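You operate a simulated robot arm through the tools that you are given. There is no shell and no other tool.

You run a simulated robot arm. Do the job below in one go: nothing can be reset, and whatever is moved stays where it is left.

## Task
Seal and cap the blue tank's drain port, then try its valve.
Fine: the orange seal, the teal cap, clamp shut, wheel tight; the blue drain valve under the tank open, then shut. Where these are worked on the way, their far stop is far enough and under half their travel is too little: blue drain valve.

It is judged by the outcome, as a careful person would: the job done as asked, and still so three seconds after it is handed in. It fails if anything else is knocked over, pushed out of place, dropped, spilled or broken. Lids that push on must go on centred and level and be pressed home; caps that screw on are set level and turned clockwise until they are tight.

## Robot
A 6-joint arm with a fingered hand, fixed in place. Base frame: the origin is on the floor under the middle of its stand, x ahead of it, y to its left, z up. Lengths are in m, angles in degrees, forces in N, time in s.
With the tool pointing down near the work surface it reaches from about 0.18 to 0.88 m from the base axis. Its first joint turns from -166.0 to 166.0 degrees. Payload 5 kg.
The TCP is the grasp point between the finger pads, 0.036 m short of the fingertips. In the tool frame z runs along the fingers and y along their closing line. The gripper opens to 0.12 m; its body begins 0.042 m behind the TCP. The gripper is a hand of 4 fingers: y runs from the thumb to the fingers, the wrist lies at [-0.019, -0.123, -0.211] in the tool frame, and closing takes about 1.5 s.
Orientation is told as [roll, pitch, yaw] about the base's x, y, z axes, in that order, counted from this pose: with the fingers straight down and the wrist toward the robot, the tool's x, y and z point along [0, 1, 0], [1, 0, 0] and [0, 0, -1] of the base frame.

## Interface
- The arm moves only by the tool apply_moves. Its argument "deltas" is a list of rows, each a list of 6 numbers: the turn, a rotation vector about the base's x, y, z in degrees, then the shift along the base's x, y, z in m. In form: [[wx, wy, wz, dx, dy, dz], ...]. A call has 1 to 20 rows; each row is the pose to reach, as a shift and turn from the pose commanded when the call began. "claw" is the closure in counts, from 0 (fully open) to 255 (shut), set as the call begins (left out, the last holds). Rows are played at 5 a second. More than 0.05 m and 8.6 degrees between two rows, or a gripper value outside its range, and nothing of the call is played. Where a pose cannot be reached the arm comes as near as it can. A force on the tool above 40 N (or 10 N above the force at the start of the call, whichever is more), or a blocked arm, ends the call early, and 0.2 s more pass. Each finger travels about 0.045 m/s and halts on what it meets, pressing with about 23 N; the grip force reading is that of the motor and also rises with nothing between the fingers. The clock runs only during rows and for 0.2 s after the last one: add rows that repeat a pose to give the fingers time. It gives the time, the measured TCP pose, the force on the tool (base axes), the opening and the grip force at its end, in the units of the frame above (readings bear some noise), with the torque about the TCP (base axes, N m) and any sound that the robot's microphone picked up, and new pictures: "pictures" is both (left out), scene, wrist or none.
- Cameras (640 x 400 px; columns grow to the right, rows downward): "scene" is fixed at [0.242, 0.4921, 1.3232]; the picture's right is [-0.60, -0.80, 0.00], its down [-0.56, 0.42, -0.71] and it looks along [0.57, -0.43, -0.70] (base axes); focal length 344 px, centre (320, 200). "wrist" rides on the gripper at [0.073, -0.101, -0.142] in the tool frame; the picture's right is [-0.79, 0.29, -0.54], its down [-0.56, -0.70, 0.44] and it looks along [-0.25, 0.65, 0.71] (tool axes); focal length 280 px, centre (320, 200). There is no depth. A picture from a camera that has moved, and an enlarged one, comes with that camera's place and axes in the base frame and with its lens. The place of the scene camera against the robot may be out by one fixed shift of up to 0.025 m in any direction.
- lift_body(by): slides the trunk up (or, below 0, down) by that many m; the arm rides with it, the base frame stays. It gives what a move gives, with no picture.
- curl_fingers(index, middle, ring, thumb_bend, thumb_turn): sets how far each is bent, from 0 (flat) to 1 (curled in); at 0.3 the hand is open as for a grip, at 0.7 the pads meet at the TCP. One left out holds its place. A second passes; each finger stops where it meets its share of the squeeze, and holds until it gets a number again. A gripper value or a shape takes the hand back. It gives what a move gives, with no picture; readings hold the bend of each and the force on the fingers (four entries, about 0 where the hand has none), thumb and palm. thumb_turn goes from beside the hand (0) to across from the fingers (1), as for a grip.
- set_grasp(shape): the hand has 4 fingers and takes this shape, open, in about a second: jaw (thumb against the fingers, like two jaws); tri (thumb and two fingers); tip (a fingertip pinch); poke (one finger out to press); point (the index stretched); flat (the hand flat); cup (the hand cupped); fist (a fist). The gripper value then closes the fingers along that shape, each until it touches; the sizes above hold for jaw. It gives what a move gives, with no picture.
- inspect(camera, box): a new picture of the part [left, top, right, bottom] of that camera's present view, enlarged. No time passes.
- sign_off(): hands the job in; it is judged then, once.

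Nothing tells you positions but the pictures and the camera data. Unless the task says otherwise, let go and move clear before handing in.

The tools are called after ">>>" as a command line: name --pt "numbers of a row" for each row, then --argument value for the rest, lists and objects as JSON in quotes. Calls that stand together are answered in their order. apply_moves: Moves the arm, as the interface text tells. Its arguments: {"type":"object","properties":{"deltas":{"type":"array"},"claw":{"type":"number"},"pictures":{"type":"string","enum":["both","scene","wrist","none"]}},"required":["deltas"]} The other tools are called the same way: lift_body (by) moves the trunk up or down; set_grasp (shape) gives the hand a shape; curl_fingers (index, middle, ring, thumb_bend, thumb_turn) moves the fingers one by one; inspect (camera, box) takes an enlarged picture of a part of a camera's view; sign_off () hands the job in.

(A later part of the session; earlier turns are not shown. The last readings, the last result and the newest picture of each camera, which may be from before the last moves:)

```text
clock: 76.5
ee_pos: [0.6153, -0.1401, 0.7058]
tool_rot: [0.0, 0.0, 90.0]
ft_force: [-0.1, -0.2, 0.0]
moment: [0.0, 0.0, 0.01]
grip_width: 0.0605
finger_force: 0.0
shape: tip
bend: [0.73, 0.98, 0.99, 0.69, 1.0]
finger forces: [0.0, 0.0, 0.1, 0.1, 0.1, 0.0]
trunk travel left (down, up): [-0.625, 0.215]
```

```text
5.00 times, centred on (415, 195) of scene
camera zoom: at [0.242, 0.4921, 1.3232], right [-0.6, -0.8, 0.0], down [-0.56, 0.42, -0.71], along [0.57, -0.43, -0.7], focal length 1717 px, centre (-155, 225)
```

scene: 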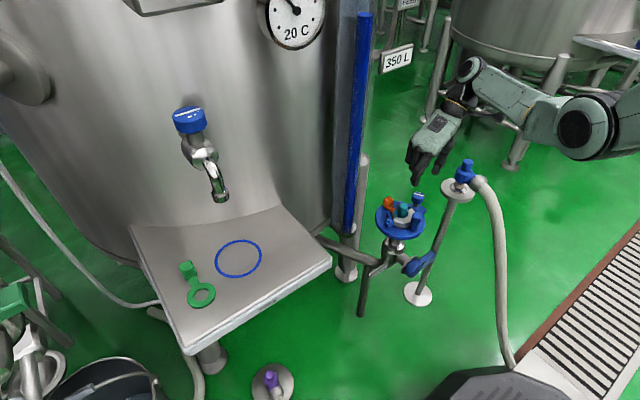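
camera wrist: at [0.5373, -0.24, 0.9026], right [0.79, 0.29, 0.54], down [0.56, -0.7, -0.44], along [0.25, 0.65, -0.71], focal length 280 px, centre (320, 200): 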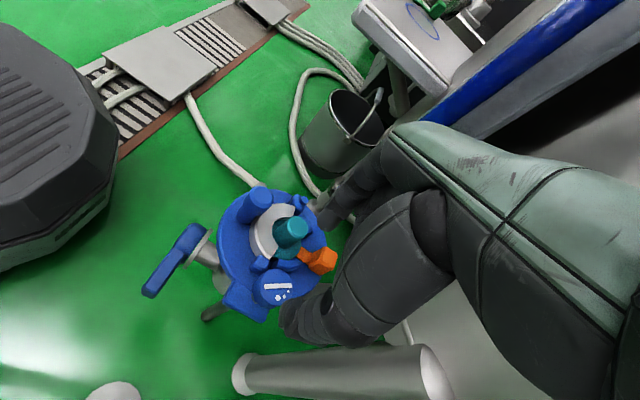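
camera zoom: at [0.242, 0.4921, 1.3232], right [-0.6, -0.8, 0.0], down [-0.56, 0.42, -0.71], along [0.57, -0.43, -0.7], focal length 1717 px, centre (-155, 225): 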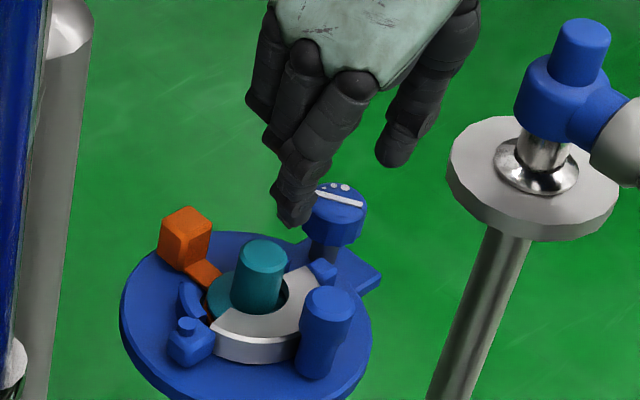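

Well centred. I'll trim y by -2 mm and lower to grip height.

>>> apply_moves --pt "0 0 0 0 -0.002 -0.006" --pt "0 0 0 0 -0.002 -0.012" --pt "0 0 0 0 -0.002 -0.018" --pt "0 0 0 0 -0.002 -0.018" --pictures "none"

>>> apply_moves --pt "0 0 0 0 0 0" --pt "0 0 0 0 0 0" --pt "0 0 0 0 0 0" --pt "0 0 0 0 0 0" --pt "0 0 0 0 0 0" --pt "0 0 0 0 0 0" --claw 255 --pictures "none"

>>> inspect --camera "wrist" --box '[180, 180, 420, 350]'

>>> inspect --camera "scene" --box '[375, 155, 455, 235]'

```text
clock: 77.5
ee_pos: [0.6084, -0.141, 0.6931]
tool_rot: [-0.1, 0.0, 89.9]
ft_force: [0.3, 0.8, -0.6]
moment: [-0.03, 0.02, 0.02]
grip_width: 0.0606
finger_force: 0.1
shape: tip
bend: [0.73, 0.98, 0.99, 0.69, 1.0]
finger forces: [0.1, 0.1, 0.0, 0.0, 0.0, 0.0]
out of reach, approached as far as the arm can: row 1, 2, 3, 4
trunk travel left (down, up): [-0.625, 0.215]
```

```text
clock: 78.9
ee_pos: [0.6082, -0.1413, 0.6944]
tool_rot: [0.0, 0.0, 90.0]
ft_force: [-0.9, -0.3, 1.8]
moment: [0.0, 0.02, 0.0]
grip_width: 0.0239
finger_force: 23.0
shape: tip
bend: [0.73, 1.0, 1.0, 0.74, 1.0]
finger forces: [19.4, 0.1, 0.0, 0.1, 18.4, 0.0]
trunk travel left (down, up): [-0.625, 0.215]
```

```text
2.35 times, centred on (300, 265) of wrist
camera zoom: at [0.5343, -0.2417, 0.8357], right [0.79, 0.29, 0.54], down [0.56, -0.7, -0.44], along [0.25, 0.65, -0.71], focal length 660 px, centre (367, 47)
```

zoom: 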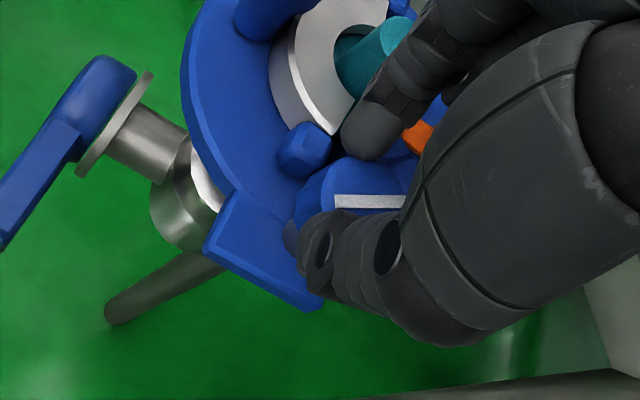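

```text
5.00 times, centred on (415, 195) of scene
camera zoom: at [0.242, 0.4921, 1.3232], right [-0.6, -0.8, 0.0], down [-0.56, 0.42, -0.71], along [0.57, -0.43, -0.7], focal length 1717 px, centre (-155, 225)
```

zoom: 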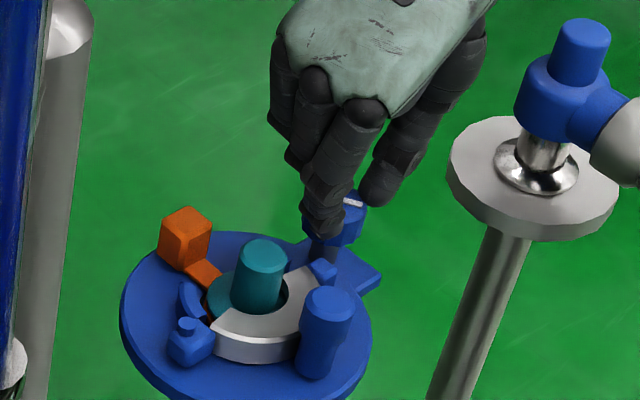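

The arm hit its reach limit here, so the grip is off-centre. I'll release, rise, and lower the trunk to get better reach for the wheel and the low valve.

>>> apply_moves --pt "0 0 0 0 0 0" --pt "0 0 0 0 0 0" --pt "0 0 0 0 0 0" --pt "0 0 0 0 0 0" --pt "0 0 0 0 0 0" --claw 125 --pictures "none"

>>> apply_moves --pt "0 0 0 0.002 0 0.02" --pt "0 0 0 0.002 0 0.04" --pt "0 0 0 0.002 0 0.06" --pt "0 0 0 0 0 0.08" --pt "0 0 0 -0.01 0 0.1" --pt "0 0 0 -0.03 0 0.12" --pt "0 0 0 -0.05 0 0.13" --pt "0 0 0 -0.05 0 0.13" --pictures "none"

>>> inspect --camera "scene" --box '[320, 60, 640, 260]'

```text
clock: 80.1
ee_pos: [0.6077, -0.1409, 0.6931]
tool_rot: [-0.2, -0.1, 90.0]
ft_force: [-0.2, -0.1, 0.3]
moment: [-0.02, 0.01, 0.0]
grip_width: 0.0606
finger_force: 0.0
shape: tip
bend: [0.73, 0.98, 0.99, 0.69, 1.0]
finger forces: [0.2, 0.1, 0.1, 0.1, 0.0, 0.1]
trunk travel left (down, up): [-0.625, 0.215]
```

```text
clock: 81.9
ee_pos: [0.5606, -0.1413, 0.8188]
tool_rot: [0.0, 0.0, 89.9]
ft_force: [-0.2, 0.6, 0.5]
moment: [0.0, 0.02, 0.0]
grip_width: 0.061
finger_force: 0.1
shape: tip
bend: [0.73, 0.98, 0.99, 0.69, 1.0]
finger forces: [0.0, 0.0, 0.0, 0.0, 0.1, 0.0]
out of reach, approached as far as the arm can: row 7, 8
trunk travel left (down, up): [-0.625, 0.215]
```

```text
2.00 times, centred on (480, 160) of scene
camera zoom: at [0.242, 0.4921, 1.3232], right [-0.6, -0.8, 0.0], down [-0.56, 0.42, -0.71], along [0.57, -0.43, -0.7], focal length 687 px, centre (0, 280)
```

zoom: 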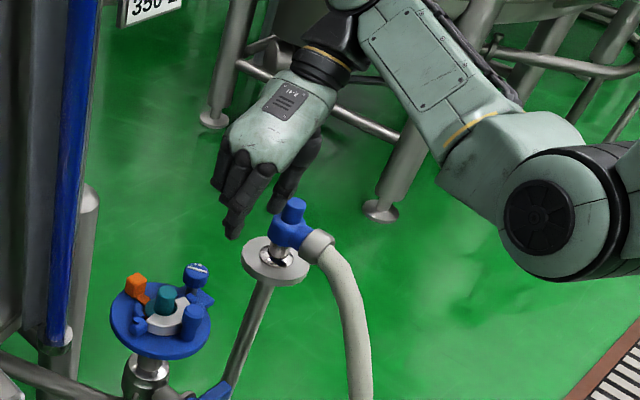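

The reach limit comes from the wrist's position at yaw 90°. Working the wheel between yaw +60° and -100° keeps the wrist closer to the robot, so I'll rotate to +60° and re-centre above the wheel.

>>> apply_moves --pt "0 0 -7.5 0.012 0 -0.012" --pt "0 0 -15 0.026 0 -0.025" --pt "0 0 -22.5 0.04 0 -0.04" --pt "0 0 -30 0.054 0 -0.055" --pt "0 0 -30 0.054 0 -0.075" --pt "0 0 -30 0.054 0 -0.095" --pt "0 0 -30 0.054 0 -0.11" --pt "0 0 -30 0.054 0 -0.11" --pictures "wrist"

>>> inspect --camera "wrist" --box '[180, 180, 420, 350]'

>>> inspect --camera "scene" --box '[375, 155, 455, 235]'

```text
clock: 83.7
ee_pos: [0.6149, -0.1416, 0.7081]
tool_rot: [0.0, 0.1, 60.0]
ft_force: [0.1, 0.6, -0.2]
moment: [0.05, -0.01, -0.01]
grip_width: 0.061
finger_force: 0.1
shape: tip
bend: [0.73, 0.98, 0.99, 0.69, 1.0]
finger forces: [0.1, 0.0, 0.1, 0.0, 0.1, 0.0]
trunk travel left (down, up): [-0.625, 0.215]
camera wrist: at [0.5003, -0.1936, 0.8505], right [0.83, -0.15, 0.54], down [0.13, -0.89, -0.44], along [0.55, 0.44, -0.71], focal length 280 px, centre (320, 200)
```

wrist: 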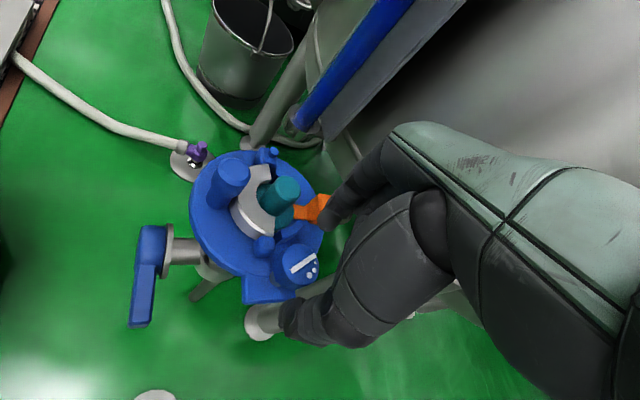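

```text
2.35 times, centred on (300, 265) of wrist
camera zoom: at [0.5003, -0.1936, 0.8505], right [0.83, -0.15, 0.54], down [0.13, -0.89, -0.44], along [0.55, 0.44, -0.71], focal length 660 px, centre (367, 47)
```

zoom: 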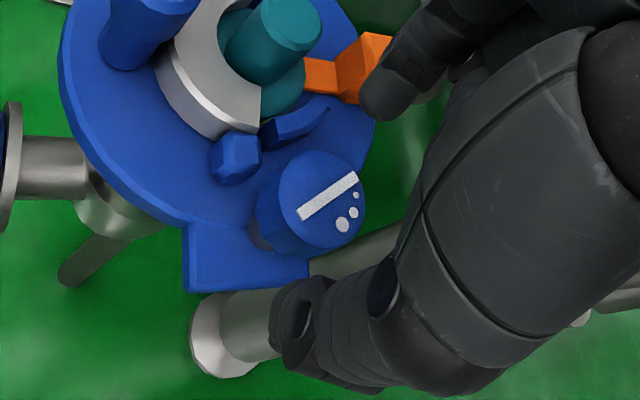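

```text
5.00 times, centred on (415, 195) of scene
camera zoom: at [0.242, 0.4921, 1.3232], right [-0.6, -0.8, 0.0], down [-0.56, 0.42, -0.71], along [0.57, -0.43, -0.7], focal length 1717 px, centre (-155, 225)
```

zoom: 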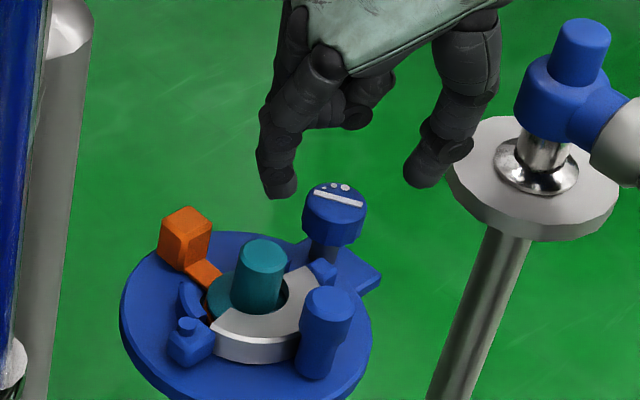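

Reachable now, and the wheel is within 2 mm of the tool axis. Lowering and gripping.

>>> apply_moves --pt "0 0 0 -0.001 0.001 -0.007" --pt "0 0 0 -0.001 0.001 -0.014" --pt "0 0 0 -0.001 0.001 -0.02" --pt "0 0 0 -0.001 0.001 -0.02" --pictures "none"

>>> apply_moves --pt "0 0 0 0 0 0" --pt "0 0 0 0 0 0" --pt "0 0 0 0 0 0" --pt "0 0 0 0 0 0" --pt "0 0 0 0 0 0" --pt "0 0 0 0 0 0" --claw 255 --pictures "none"

>>> inspect --camera "wrist" --box '[180, 180, 420, 350]'

>>> inspect --camera "scene" --box '[375, 155, 455, 235]'

```text
clock: 84.7
ee_pos: [0.6139, -0.1414, 0.6892]
tool_rot: [0.0, -0.1, 59.9]
ft_force: [0.2, 0.0, -0.2]
moment: [-0.03, -0.02, -0.01]
grip_width: 0.0608
finger_force: 0.0
shape: tip
bend: [0.73, 0.98, 0.99, 0.69, 1.0]
finger forces: [0.1, 0.1, 0.0, 0.1, 0.0, 0.0]
trunk travel left (down, up): [-0.625, 0.215]
```

```text
clock: 86.1
ee_pos: [0.6154, -0.1403, 0.6891]
tool_rot: [0.1, -0.1, 60.0]
ft_force: [-0.6, 0.6, -0.9]
moment: [0.03, -0.01, 0.01]
grip_width: 0.0285
finger_force: 23.1
shape: tip
bend: [0.73, 1.0, 1.0, 0.74, 1.0]
finger forces: [20.0, 0.1, 0.0, 0.0, 19.5, 0.1]
trunk travel left (down, up): [-0.625, 0.215]
```

```text
2.35 times, centred on (300, 265) of wrist
camera zoom: at [0.4996, -0.1922, 0.8311], right [0.83, -0.15, 0.54], down [0.13, -0.89, -0.44], along [0.54, 0.44, -0.71], focal length 660 px, centre (367, 47)
```

zoom: 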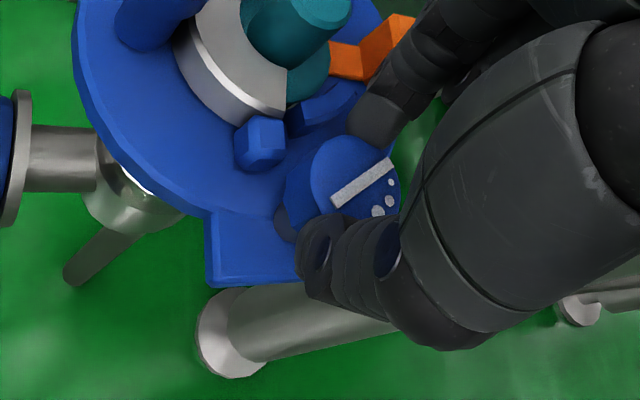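

```text
5.00 times, centred on (415, 195) of scene
camera zoom: at [0.242, 0.4921, 1.3232], right [-0.6, -0.8, 0.0], down [-0.56, 0.42, -0.71], along [0.57, -0.43, -0.7], focal length 1717 px, centre (-155, 225)
```

zoom: 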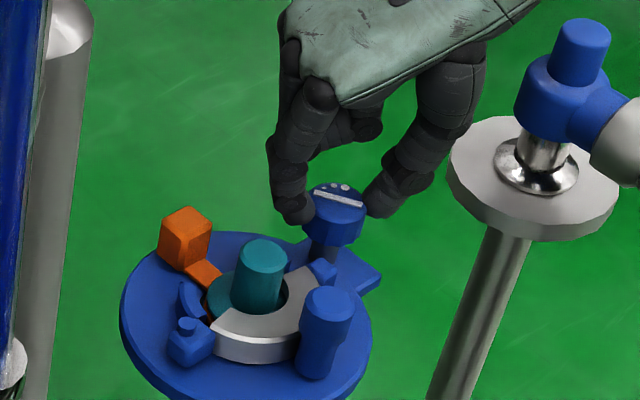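

The wheel is gripped from both sides. I'm turning clockwise (viewed from above) by 80° first, to check that it turns with the hand.

>>> apply_moves --pt "0 0 -8 0 0 0" --pt "0 0 -16 0 0 0" --pt "0 0 -24 0 0 0" --pt "0 0 -32 0 0 0" --pt "0 0 -40 0 0 0" --pt "0 0 -48 0 0 0" --pt "0 0 -56 0 0 0" --pt "0 0 -64 0 0 0" --pt "0 0 -72 0 0 0" --pt "0 0 -80 0 0 0" --pictures "wrist"

>>> inspect --camera "wrist" --box '[180, 180, 420, 350]'

>>> inspect --camera "scene" --box '[375, 155, 455, 235]'

```text
clock: 88.3
ee_pos: [0.6144, -0.1397, 0.6894]
tool_rot: [0.0, -0.1, -20.2]
ft_force: [0.6, 10.4, -0.7]
moment: [0.32, 0.09, 0.03]
grip_width: 0.0281
finger_force: 23.1
shape: tip
bend: [0.73, 1.0, 1.0, 0.74, 1.0]
finger forces: [20.7, 0.0, 0.1, 0.0, 24.4, 0.0]
trunk travel left (down, up): [-0.625, 0.215]
camera wrist: at [0.5431, -0.036, 0.8313], right [0.0, -0.84, 0.54], down [-0.85, -0.28, -0.44], along [0.53, -0.46, -0.71], focal length 280 px, centre (320, 200)
```

wrist: 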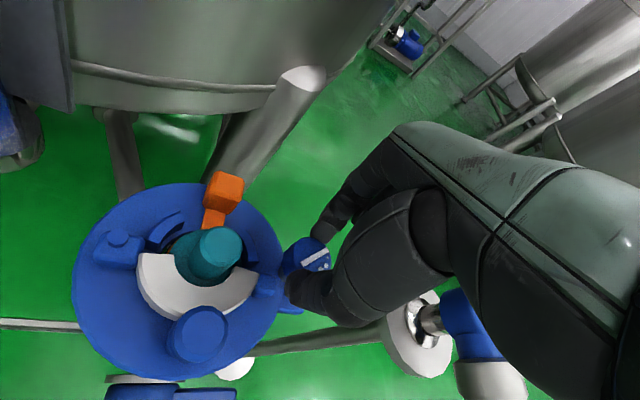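

```text
2.35 times, centred on (300, 265) of wrist
camera zoom: at [0.5431, -0.036, 0.8313], right [0.0, -0.84, 0.54], down [-0.85, -0.28, -0.44], along [0.53, -0.46, -0.71], focal length 660 px, centre (367, 47)
```

zoom: 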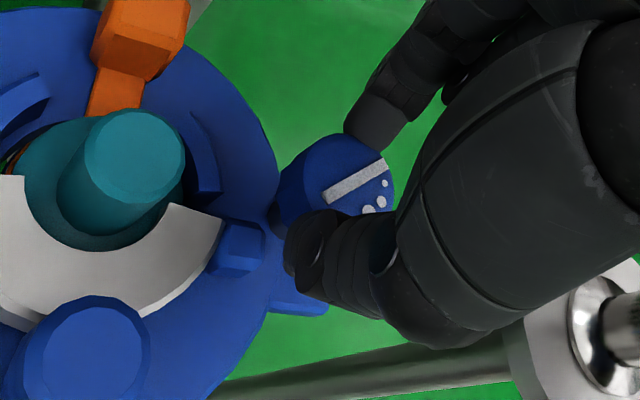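

```text
5.00 times, centred on (415, 195) of scene
camera zoom: at [0.242, 0.4921, 1.3232], right [-0.6, -0.8, 0.0], down [-0.56, 0.42, -0.71], along [0.57, -0.43, -0.7], focal length 1717 px, centre (-155, 225)
```

zoom: 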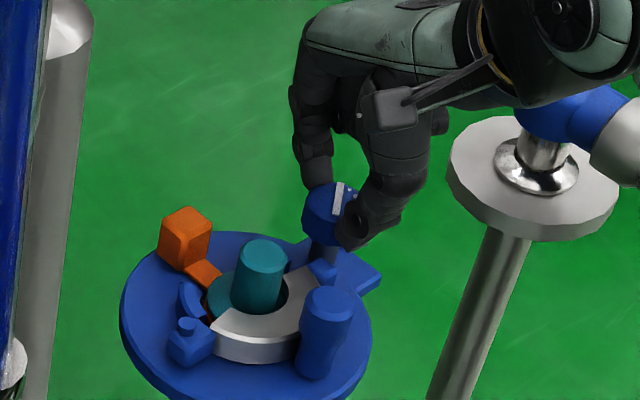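

The wheel turns with the hand with almost no resistance. I'm continuing another 80°, with a small y-trim to relieve the side load.

>>> apply_moves --pt "0 0 -8 0 0.002 0" --pt "0 0 -16 0 0.002 0" --pt "0 0 -24 0 0.002 0" --pt "0 0 -32 0 0.002 0" --pt "0 0 -40 0 0.002 0" --pt "0 0 -48 0 0.002 0" --pt "0 0 -56 0 0.002 0" --pt "0 0 -64 0 0.002 0" --pt "0 0 -72 0 0.002 0" --pt "0 0 -80 0 0.002 0" --pictures "wrist"

>>> inspect --camera "wrist" --box '[180, 180, 420, 350]'

>>> inspect --camera "scene" --box '[375, 155, 455, 235]'

```text
clock: 90.5
ee_pos: [0.6153, -0.1385, 0.6881]
tool_rot: [0.2, -0.1, -100.0]
ft_force: [21.8, -2.7, -3.2]
moment: [-0.12, -0.67, 0.55]
grip_width: 0.0266
finger_force: 23.0
shape: tip
bend: [0.73, 1.0, 1.0, 0.73, 1.0]
finger forces: [32.6, 0.1, 0.1, 0.0, 24.4, 0.0]
trunk travel left (down, up): [-0.625, 0.215]
camera wrist: at [0.7049, -0.0515, 0.8311], right [-0.83, -0.14, 0.54], down [-0.43, 0.79, -0.45], along [-0.36, -0.6, -0.71], focal length 280 px, centre (320, 200)
```

wrist: 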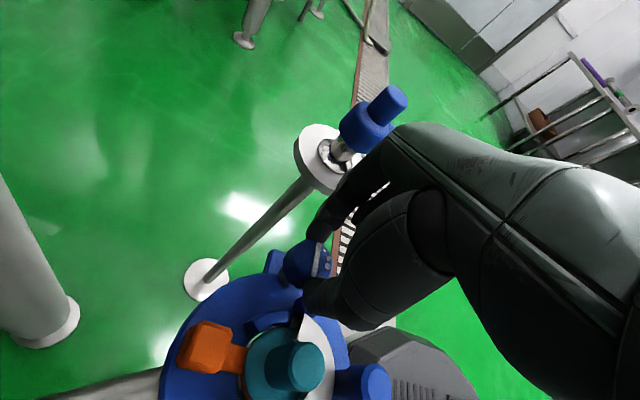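

```text
2.35 times, centred on (300, 265) of wrist
camera zoom: at [0.7049, -0.0515, 0.8311], right [-0.83, -0.14, 0.54], down [-0.43, 0.79, -0.45], along [-0.36, -0.6, -0.71], focal length 660 px, centre (367, 47)
```

zoom: 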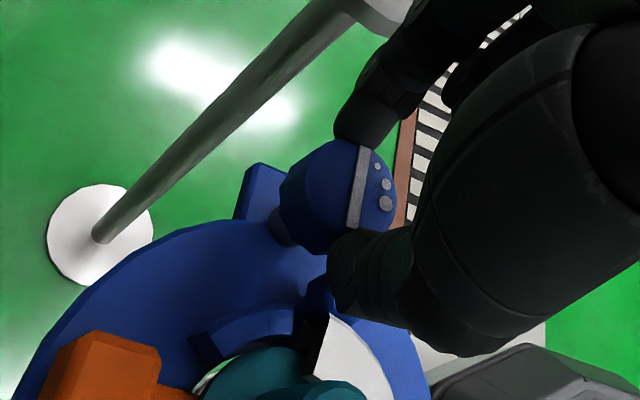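

```text
5.00 times, centred on (415, 195) of scene
camera zoom: at [0.242, 0.4921, 1.3232], right [-0.6, -0.8, 0.0], down [-0.56, 0.42, -0.71], along [0.57, -0.43, -0.7], focal length 1717 px, centre (-155, 225)
```

zoom: 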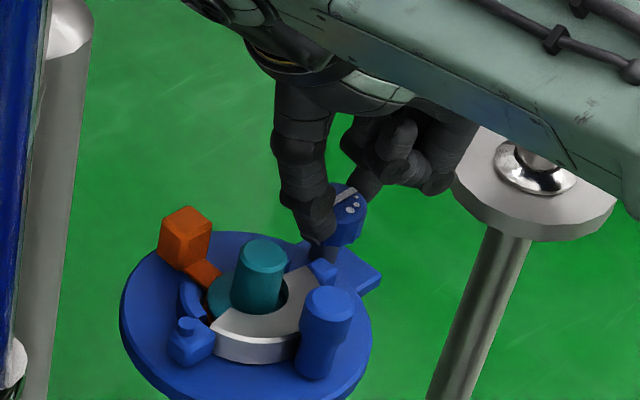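

The torque rose to 0.55 N·m and the hand slipped relative to the wheel, so it may be tightening. I'll look at the wheel's mark.

>>> inspect --camera "scene" --box '[402, 180, 434, 210]'

>>> inspect --camera "wrist" --box '[270, 210, 350, 300]'

```text
13.33 times, centred on (418, 195) of scene
camera zoom: at [0.242, 0.4921, 1.3232], right [-0.6, -0.8, 0.0], down [-0.56, 0.42, -0.71], along [0.57, -0.43, -0.7], focal length 4580 px, centre (-987, 267)
```

zoom: 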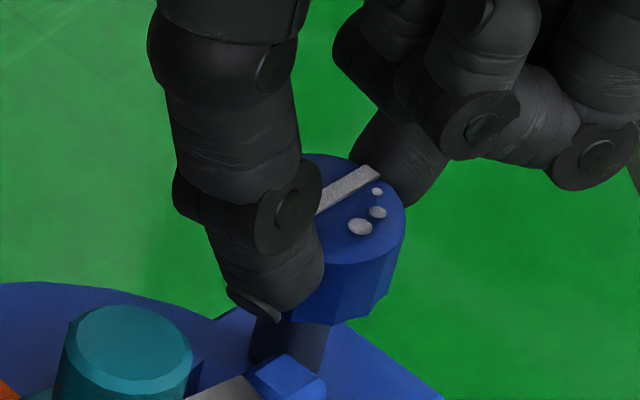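

```text
4.44 times, centred on (310, 255) of wrist
camera zoom: at [0.7049, -0.0515, 0.8311], right [-0.83, -0.14, 0.54], down [-0.43, 0.79, -0.45], along [-0.36, -0.6, -0.71], focal length 1246 px, centre (364, -44)
```

zoom: 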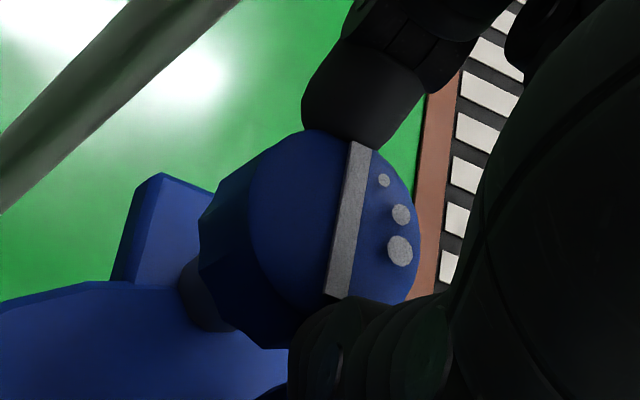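

By the mark, the wheel has turned about 130° clockwise. I'll release slightly (the cap knob is close to the thumb), rise, rotate back, and take a second, better-centred stroke to confirm it is tight.

>>> apply_moves --pt "0 0 0 0 -0.001 0" --pt "0 0 0 0 -0.001 0" --pt "0 0 0 0 -0.001 0" --pt "0 0 0 0 -0.001 0" --pt "0 0 0 0 -0.001 0.01" --pt "0 0 0 0 -0.001 0.025" --pt "0 0 0 0 -0.001 0.04" --pt "0 0 0 0 -0.001 0.05" --claw 162 --pictures "none"

>>> apply_moves --pt "0 0 8 0 0 0" --pt "0 0 16 0 0 0" --pt "0 0 24 0 0 0" --pt "0 0 32 0 0 0" --pt "0 0 40 0 0 0" --pt "0 0 48 0 0 0" --pt "0 0 56 0 0 0" --pt "0 0 64 0 0 0" --pt "0 0 72 0 0 0" --pt "0 0 80 0 0 0" --pt "0 0 88 0 0 0" --pt "0 0 96 0 0 0" --pt "0 0 104 0 0 0" --pt "0 0 112 0 0 0" --pt "0 0 120 0 0 0" --pt "0 0 128 0 0 0" --pt "0 0 136 0 0 0" --pt "0 0 144 0 0 0" --pt "0 0 152 0 0 0" --pt "0 0 160 0 0 0" --claw 128 --pictures "wrist"

>>> inspect --camera "wrist" --box '[180, 180, 420, 350]'

>>> inspect --camera "scene" --box '[375, 165, 455, 235]'

```text
clock: 92.3
ee_pos: [0.6134, -0.1383, 0.7376]
tool_rot: [0.1, 0.0, -100.0]
ft_force: [0.5, -0.4, 0.3]
moment: [-0.03, -0.02, 0.03]
grip_width: 0.0436
finger_force: 0.0
shape: tip
bend: [0.73, 0.98, 0.99, 0.73, 1.0]
finger forces: [0.0, 0.0, 0.0, 0.1, 0.0, 0.0]
trunk travel left (down, up): [-0.625, 0.215]
```

```text
clock: 96.5
ee_pos: [0.6124, -0.1396, 0.7378]
tool_rot: [0.0, 0.0, 60.1]
ft_force: [-0.7, -0.7, 0.4]
moment: [0.01, 0.04, 0.0]
grip_width: 0.0593
finger_force: 0.0
shape: tip
bend: [0.73, 0.98, 0.99, 0.7, 1.0]
finger forces: [0.0, 0.1, 0.0, 0.0, 0.0, 0.0]
trunk travel left (down, up): [-0.625, 0.215]
camera wrist: at [0.4991, -0.191, 0.8808], right [0.83, -0.14, 0.54], down [0.14, -0.89, -0.44], along [0.54, 0.44, -0.71], focal length 280 px, centre (320, 200)
```

wrist: 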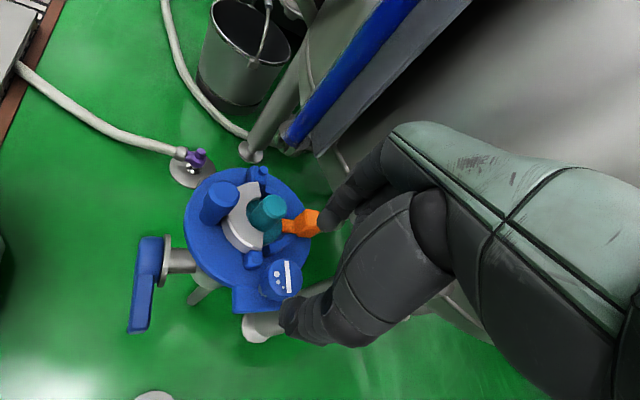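

```text
2.35 times, centred on (300, 265) of wrist
camera zoom: at [0.4991, -0.191, 0.8808], right [0.83, -0.14, 0.54], down [0.14, -0.89, -0.44], along [0.54, 0.44, -0.71], focal length 660 px, centre (367, 47)
```

zoom: 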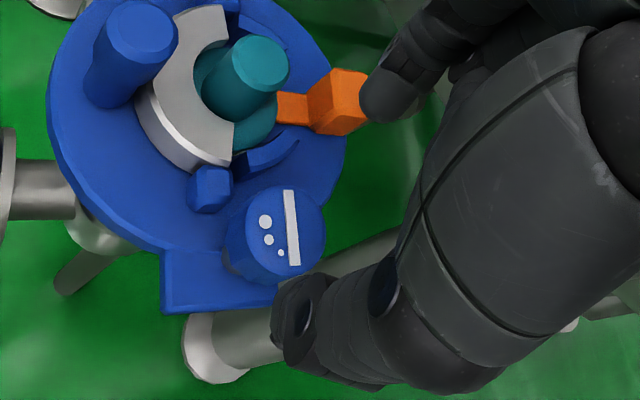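

```text
5.71 times, centred on (415, 200) of scene
camera zoom: at [0.242, 0.4921, 1.3232], right [-0.6, -0.8, 0.0], down [-0.56, 0.42, -0.71], along [0.57, -0.43, -0.7], focal length 1963 px, centre (-223, 200)
```

zoom: 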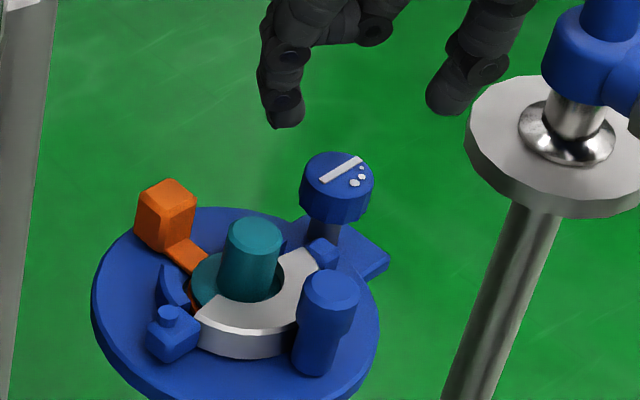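

The mark confirms about 130° of rotation. I'm taking a second stroke, better centred: lower and regrip.

>>> apply_moves --pt "0 0 0 0.0015 -0.0022 -0.012" --pt "0 0 0 0.0015 -0.0022 -0.025" --pt "0 0 0 0.0015 -0.0022 -0.038" --pt "0 0 0 0.0015 -0.0022 -0.05" --pt "0 0 0 0.0015 -0.0022 -0.05" --pictures "none"

>>> apply_moves --pt "0 0 0 0 0 0" --pt "0 0 0 0 0 0" --pt "0 0 0 0 0 0" --pt "0 0 0 0 0 0" --pt "0 0 0 0 0 0" --pt "0 0 0 0 0 0" --claw 255 --pictures "none"

>>> apply_moves --pt "0 0 -8 0 0 0" --pt "0 0 -16 0 0 0" --pt "0 0 -24 0 0 0" --pt "0 0 -32 0 0 0" --pictures "none"

>>> inspect --camera "wrist" --box '[180, 180, 420, 350]'

>>> inspect --camera "scene" --box '[402, 180, 434, 210]'

```text
clock: 97.7
ee_pos: [0.6139, -0.1417, 0.6894]
tool_rot: [0.0, 0.0, 60.0]
ft_force: [-0.7, -0.4, 0.2]
moment: [0.0, 0.01, 0.0]
grip_width: 0.0588
finger_force: 0.0
shape: tip
bend: [0.73, 0.98, 0.99, 0.7, 1.0]
finger forces: [0.0, 0.0, 0.1, 0.0, 0.0, 0.0]
trunk travel left (down, up): [-0.625, 0.215]
```

```text
clock: 99.1
ee_pos: [0.6138, -0.1406, 0.6883]
tool_rot: [0.1, 0.0, 60.0]
ft_force: [-1.5, 0.0, -1.9]
moment: [0.01, 0.0, 0.02]
grip_width: 0.0286
finger_force: 22.8
shape: tip
bend: [0.73, 1.0, 1.0, 0.74, 1.0]
finger forces: [20.1, 0.1, 0.1, 0.0, 20.0, 0.0]
trunk travel left (down, up): [-0.625, 0.215]
```

```text
clock: 100.1
ee_pos: [0.6128, -0.1384, 0.6888]
tool_rot: [0.1, 0.0, 28.1]
ft_force: [-6.6, 14.8, -2.2]
moment: [0.52, 0.1, 0.51]
grip_width: 0.0273
finger_force: 23.1
shape: tip
bend: [0.73, 1.0, 1.0, 0.74, 1.0]
finger forces: [28.0, 0.0, 0.1, 0.0, 22.4, 0.0]
trunk travel left (down, up): [-0.625, 0.215]
```

```text
2.35 times, centred on (300, 265) of wrist
camera zoom: at [0.4903, -0.1222, 0.8312], right [0.63, -0.56, 0.54], down [-0.36, -0.82, -0.44], along [0.69, 0.09, -0.72], focal length 660 px, centre (367, 47)
```

zoom: 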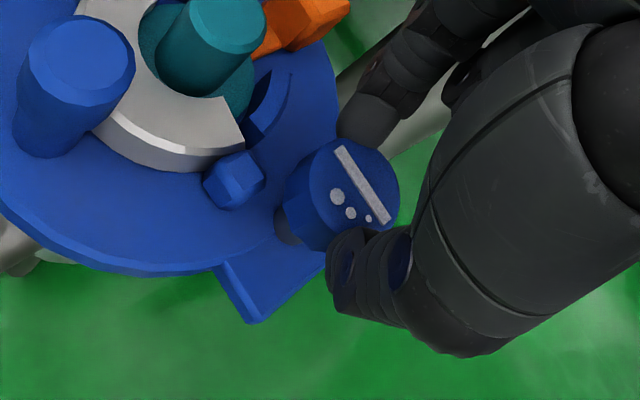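

```text
13.33 times, centred on (418, 195) of scene
camera zoom: at [0.242, 0.4921, 1.3232], right [-0.6, -0.8, 0.0], down [-0.56, 0.42, -0.71], along [0.57, -0.43, -0.7], focal length 4580 px, centre (-987, 267)
```

zoom: 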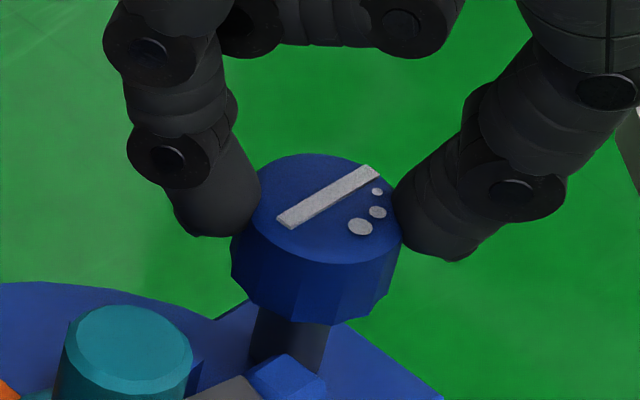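

The mark didn't move at all while the grip slipped at about 0.5 N·m, so the wheel is at its hard stop and tight. I'm releasing, rising, and surveying the drain valve.

>>> apply_moves --pt "0 0 0 0 0 0" --pt "0 0 0 0 0 0" --pt "0 0 0 0 0 0" --pt "0 0 0 0 0 0.0" --pt "0 0 0 0 0 0.01" --pt "0 0 0 0 0 0.03" --pt "0 0 0 0 0 0.05" --pt "0 0 0 -0.02 0 0.08" --pt "0 0 0 -0.04 0 0.11" --claw 148 --pictures "none"

>>> apply_moves --pt "0 0 -7 -0.02 0.02 0.01" --pt "0 0 -14 -0.04 0.04 0.02" --pt "0 0 -21 -0.06 0.06 0.03" --pt "0 0 -28 -0.08 0.08 0.04" --pt "0 0 -28 -0.1 0.09 0.05" --pt "0 0 -28 -0.12 0.1 0.05" --pt "0 0 -28 -0.14 0.1 0.05" --pt "0 0 -28 -0.14 0.1 0.05" --pictures "both"

>>> inspect --camera "wrist" --box '[120, 180, 360, 330]'

>>> inspect --camera "scene" --box '[370, 190, 466, 290]'

```text
clock: 102.1
ee_pos: [0.5742, -0.1408, 0.7993]
tool_rot: [0.0, 0.0, 27.9]
ft_force: [-0.6, -0.3, 0.4]
moment: [-0.01, -0.02, -0.01]
grip_width: 0.0502
finger_force: 0.2
shape: tip
bend: [0.73, 0.98, 0.99, 0.72, 1.0]
finger forces: [0.0, 0.0, 0.0, 0.0, 0.0, 0.0]
trunk travel left (down, up): [-0.625, 0.215]
```

```text
clock: 103.9
ee_pos: [0.4353, -0.0429, 0.8483]
tool_rot: [0.0, 0.0, -0.1]
ft_force: [0.0, 0.3, 0.4]
moment: [-0.02, 0.03, 0.04]
grip_width: 0.0504
finger_force: 0.1
shape: tip
bend: [0.73, 0.98, 0.99, 0.72, 1.0]
finger forces: [0.0, 0.0, 0.1, 0.0, 0.1, 0.1]
trunk travel left (down, up): [-0.625, 0.215]
camera wrist: at [0.3348, 0.0307, 0.9897], right [0.29, -0.79, 0.54], down [-0.7, -0.56, -0.44], along [0.65, -0.25, -0.71], focal length 280 px, centre (320, 200)
```

scene: 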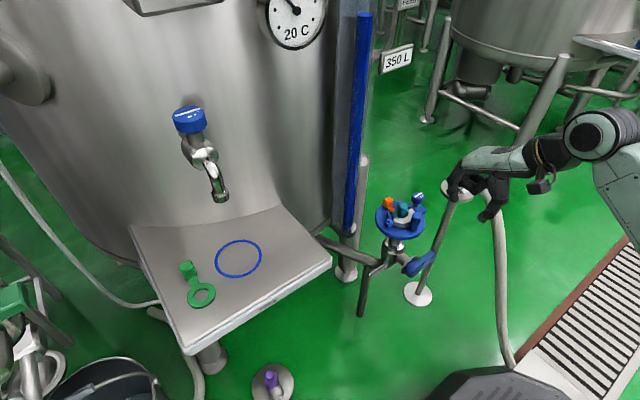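
wrist: 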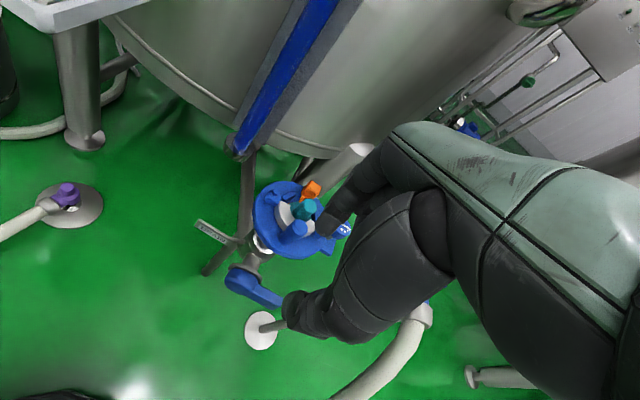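

```text
2.67 times, centred on (240, 255) of wrist
camera zoom: at [0.3348, 0.0307, 0.9897], right [0.29, -0.79, 0.54], down [-0.7, -0.56, -0.44], along [0.65, -0.25, -0.71], focal length 748 px, centre (533, 53)
```

zoom: 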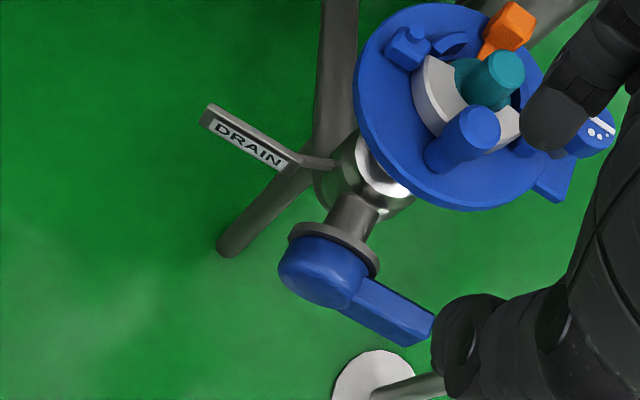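

```text
4.00 times, centred on (418, 240) of scene
camera zoom: at [0.242, 0.4921, 1.3232], right [-0.6, -0.8, 0.0], down [-0.56, 0.42, -0.71], along [0.57, -0.43, -0.7], focal length 1374 px, centre (-72, 40)
```

zoom: 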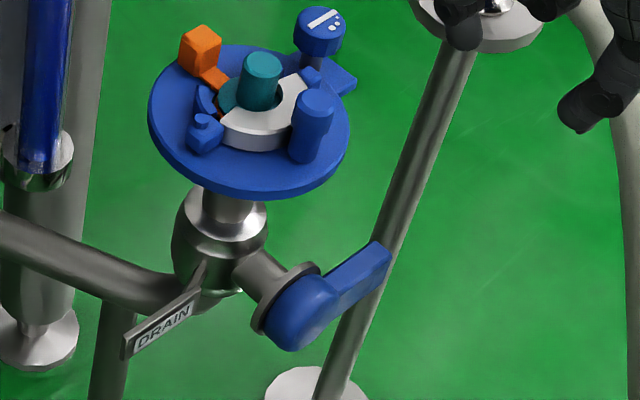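

The valve hub is at about (0.525, -0.071, 0.476), and the lever points to -y with its end at about (0.521, -0.149, 0.471). It turns about the x-axis, and I don't yet know which way opens it. I'll come in vertically with closed fingers at yaw -50° to keep clear of the disc, and test with a gentle downward push.

>>> apply_moves --pt "0 0 -8 0.0 -0.015 -0.015" --pt "0 0 -16 0.0 -0.03 -0.03" --pt "0 0 -24 0.0 -0.045 -0.045" --pt "0 0 -32 0.005 -0.06 -0.06" --pt "0 0 -40 0.01 -0.075 -0.075" --pt "0 0 -48 0.015 -0.09 -0.09" --pt "0 0 -50 0.025 -0.097 -0.11" --pt "0 0 -50 0.04 -0.097 -0.13" --pt "0 0 -50 0.06 -0.097 -0.155" --pt "0 0 -50 0.075 -0.097 -0.18" --pt "0 0 -50 0.085 -0.097 -0.205" --pt "0 0 -50 0.085 -0.097 -0.225" --pt "0 0 -50 0.085 -0.097 -0.245" --pt "0 0 -50 0.085 -0.097 -0.245" --claw 255 --pictures "both"

>>> inspect --camera "wrist" --box '[160, 150, 400, 350]'

>>> inspect --camera "scene" --box '[370, 180, 482, 290]'

```text
clock: 106.9
ee_pos: [0.5204, -0.1384, 0.6021]
tool_rot: [0.0, 0.0, -49.9]
ft_force: [0.1, -0.2, 0.4]
moment: [-0.04, 0.02, -0.02]
grip_width: 0.0
finger_force: 23.2
shape: tip
bend: [0.7, 1.0, 1.0, 0.57, 1.0]
finger forces: [0.0, 0.1, 0.0, 0.1, 0.0, 0.0]
trunk travel left (down, up): [-0.625, 0.215]
camera wrist: at [0.5094, -0.0138, 0.7443], right [-0.42, -0.73, 0.54], down [-0.88, 0.18, -0.44], along [0.23, -0.66, -0.71], focal length 280 px, centre (320, 200)
```

scene: 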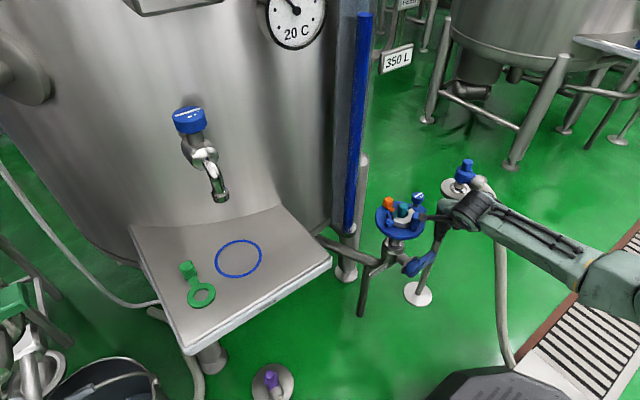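
wrist: 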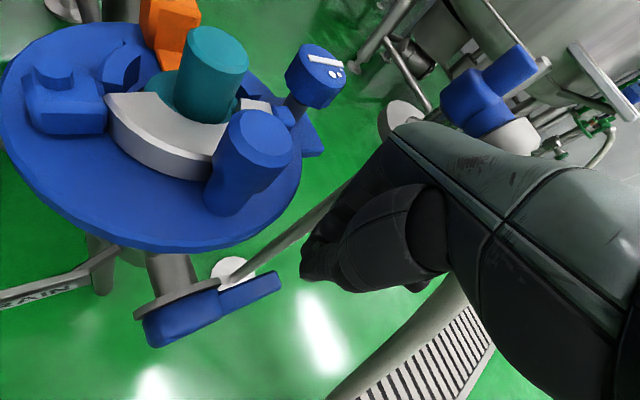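

```text
2.00 times, centred on (280, 250) of wrist
camera zoom: at [0.5094, -0.0138, 0.7443], right [-0.42, -0.73, 0.54], down [-0.88, 0.18, -0.44], along [0.23, -0.66, -0.71], focal length 561 px, centre (400, 100)
```

zoom: 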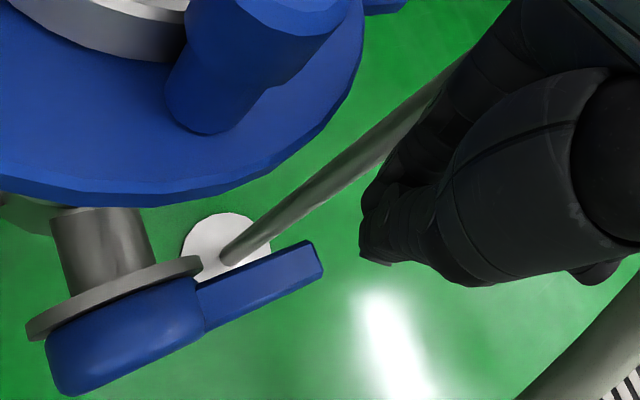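

```text
3.64 times, centred on (426, 235) of scene
camera zoom: at [0.242, 0.4921, 1.3232], right [-0.6, -0.8, 0.0], down [-0.56, 0.42, -0.71], along [0.57, -0.43, -0.7], focal length 1249 px, centre (-66, 73)
```

zoom: 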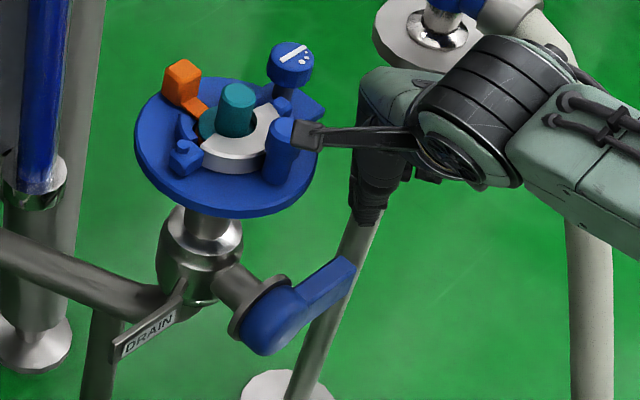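

The hand is above the lever end with good clearance. I'm descending to touch it from above.

>>> apply_moves --pt "0 0 0 0 0 -0.02" --pt "0 0 0 0 0 -0.04" --pt "0 0 0 0 0 -0.06" --pt "0 0 0 0 0 -0.068" --pt "0 0 0 0 0 -0.074" --pt "0 0 0 0 0 -0.074" --pictures "none"

>>> inspect --camera "wrist" --box '[160, 150, 400, 350]'

>>> inspect --camera "scene" --box '[370, 180, 482, 290]'

```text
clock: 108.3
ee_pos: [0.5206, -0.1385, 0.5322]
tool_rot: [0.2, -0.2, -50.1]
ft_force: [0.2, -0.3, 9.7]
moment: [-0.01, -0.06, -0.03]
grip_width: 0.0001
finger_force: 22.4
shape: tip
bend: [0.7, 1.0, 1.0, 0.57, 1.0]
finger forces: [0.1, 0.0, 0.1, 0.1, 0.0, 0.0]
trunk travel left (down, up): [-0.625, 0.215]
```

```text
2.00 times, centred on (280, 250) of wrist
camera zoom: at [0.5101, -0.0136, 0.6737], right [-0.42, -0.73, 0.54], down [-0.88, 0.18, -0.45], along [0.23, -0.66, -0.71], focal length 561 px, centre (400, 100)
```

zoom: 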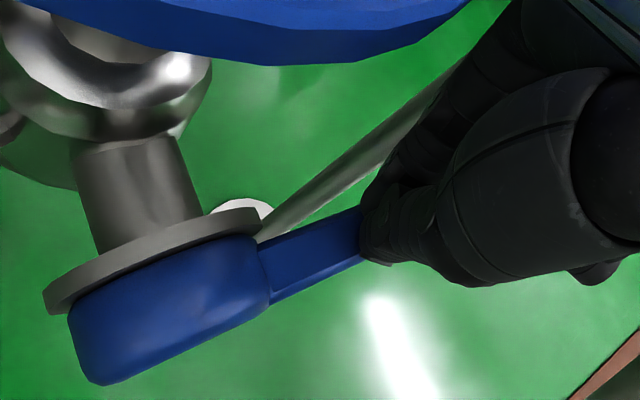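

```text
3.64 times, centred on (426, 235) of scene
camera zoom: at [0.242, 0.4921, 1.3232], right [-0.6, -0.8, 0.0], down [-0.56, 0.42, -0.71], along [0.57, -0.43, -0.7], focal length 1249 px, centre (-66, 73)
```

zoom: 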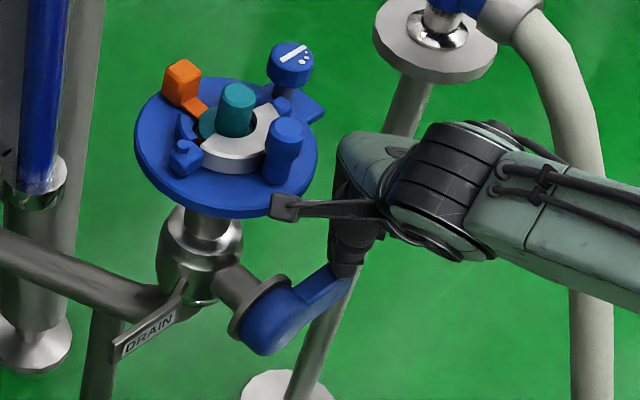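

Contact at z≈0.532 with 9.7 N. I'll push down a little more to see whether the lever gives.

>>> apply_moves --pt "0 0 0 0 0 -0.003" --pt "0 0 0 0 0 -0.006" --pt "0 0 0 0 0 -0.006" --pictures "none"

>>> inspect --camera "wrist" --box '[160, 150, 400, 350]'

>>> inspect --camera "scene" --box '[370, 180, 482, 290]'

```text
clock: 108.8
ee_pos: [0.5254, -0.1385, 0.531]
tool_rot: [0.5, -0.7, -50.0]
ft_force: [-7.7, 5.3, 29.9]
moment: [0.4, 0.53, 0.02]
grip_width: 0.0001
finger_force: 23.0
shape: tip
bend: [0.7, 1.0, 1.0, 0.57, 1.0]
finger forces: [0.0, 0.1, 0.0, 0.1, 46.9, 0.1]
trunk travel left (down, up): [-0.625, 0.215]
stopped in row 2: the force on the tool passed its limit at 46 N (the readings are from after the stop); the commanded pose is now the measured one
```

```text
2.00 times, centred on (280, 250) of wrist
camera zoom: at [0.5135, -0.0141, 0.6729], right [-0.43, -0.73, 0.54], down [-0.87, 0.17, -0.46], along [0.24, -0.66, -0.71], focal length 561 px, centre (400, 100)
```

zoom: 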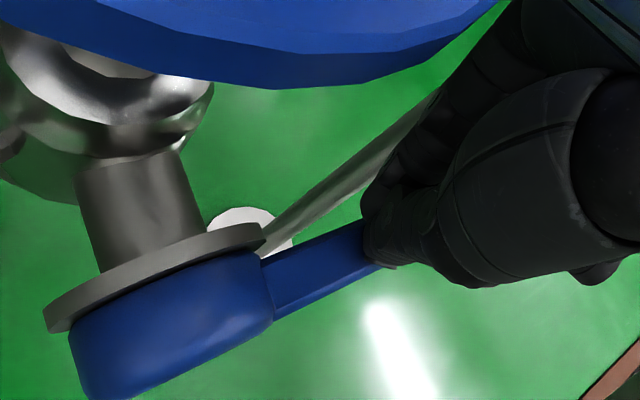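

```text
3.64 times, centred on (426, 235) of scene
camera zoom: at [0.242, 0.4921, 1.3232], right [-0.6, -0.8, 0.0], down [-0.56, 0.42, -0.71], along [0.57, -0.43, -0.7], focal length 1249 px, centre (-66, 73)
```

zoom: 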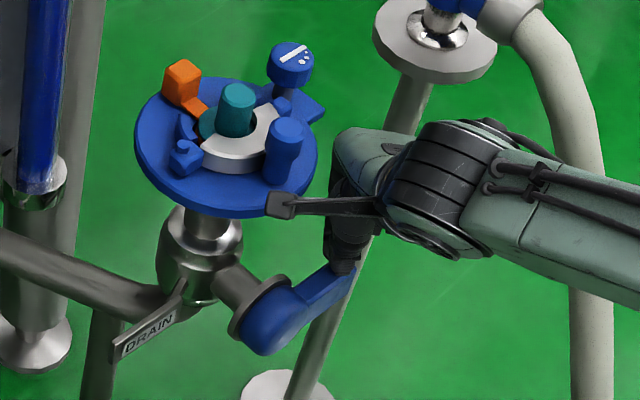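

The lever is hard against its stop downward, so opening must be upward. I'll back off, reorient the hand to point forward with the fingers pinched as a beam, and lift the lever from below.

>>> apply_moves --pt "0 0 0 -0.003 0 0.01" --pt "0 0 0 -0.005 0 0.04" --pt "0 0 0 -0.01 0 0.08" --pt "0 0 0 -0.03 0 0.12" --pt "0 0 0 -0.06 0 0.15" --pt "0 0 0 -0.09 0 0.18" --pt "0 0 0 -0.12 0 0.19" --pt "0 0 0 -0.12 0 0.19" --pictures "none"

>>> apply_moves --pt "0 0 8 0 0 0" --pt "0 0 16 0 0 0" --pt "0 0 24 0 0 0" --pt "0 0 32 0 0 0" --pt "0 0 40 0 0 0" --pt "0 0 48 0 0 0" --pt "0 0 56 0 0 0" --pt "0 0 64 0 0 0" --pt "0 0 72 0 0 0" --pt "0 0 80 0 0 0" --pt "0 0 88 0 0 0" --pt "0 0 96 0 0 0" --pt "0 0 104 0 0 0" --pt "0 0 112 0 0 0" --pt "0 0 120 0 0 0" --pt "0 0 128 0 0 0" --pt "0 0 136 0 0 0" --pt "0 0 140 0 0 0" --pictures "both"

```text
clock: 110.8
ee_pos: [0.4378, -0.1456, 0.7346]
tool_rot: [1.8, -2.6, -49.5]
ft_force: [-1.0, -0.6, 0.3]
moment: [-0.01, -0.01, -0.01]
grip_width: 0.0
finger_force: 22.9
shape: tip
bend: [0.7, 1.0, 1.0, 0.57, 1.0]
finger forces: [0.0, 0.0, 0.0, 0.0, 0.0, 0.0]
trunk travel left (down, up): [-0.625, 0.215]
stopped in row 8: the arm was blocked; the commanded pose is now the measured one
```

```text
clock: 114.6
ee_pos: [0.4364, -0.1424, 0.7289]
tool_rot: [1.9, -2.7, 90.5]
ft_force: [-0.4, 0.0, 0.3]
moment: [0.02, -0.03, 0.0]
grip_width: 0.0
finger_force: 23.1
shape: tip
bend: [0.7, 1.0, 1.0, 0.57, 1.0]
finger forces: [0.0, 0.0, 0.0, 0.1, 0.0, 0.0]
out of reach, approached as far as the arm can: row 18
trunk travel left (down, up): [-0.625, 0.215]
camera wrist: at [0.3689, -0.2511, 0.8682], right [0.8, 0.27, 0.53], down [0.55, -0.67, -0.49], along [0.22, 0.69, -0.69], focal length 280 px, centre (320, 200)
```

scene: 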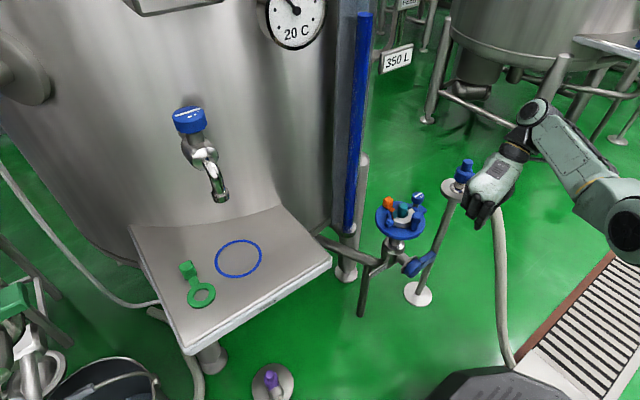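
wrist: 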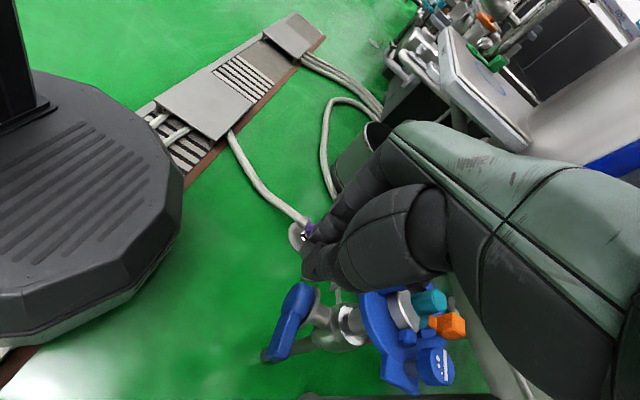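

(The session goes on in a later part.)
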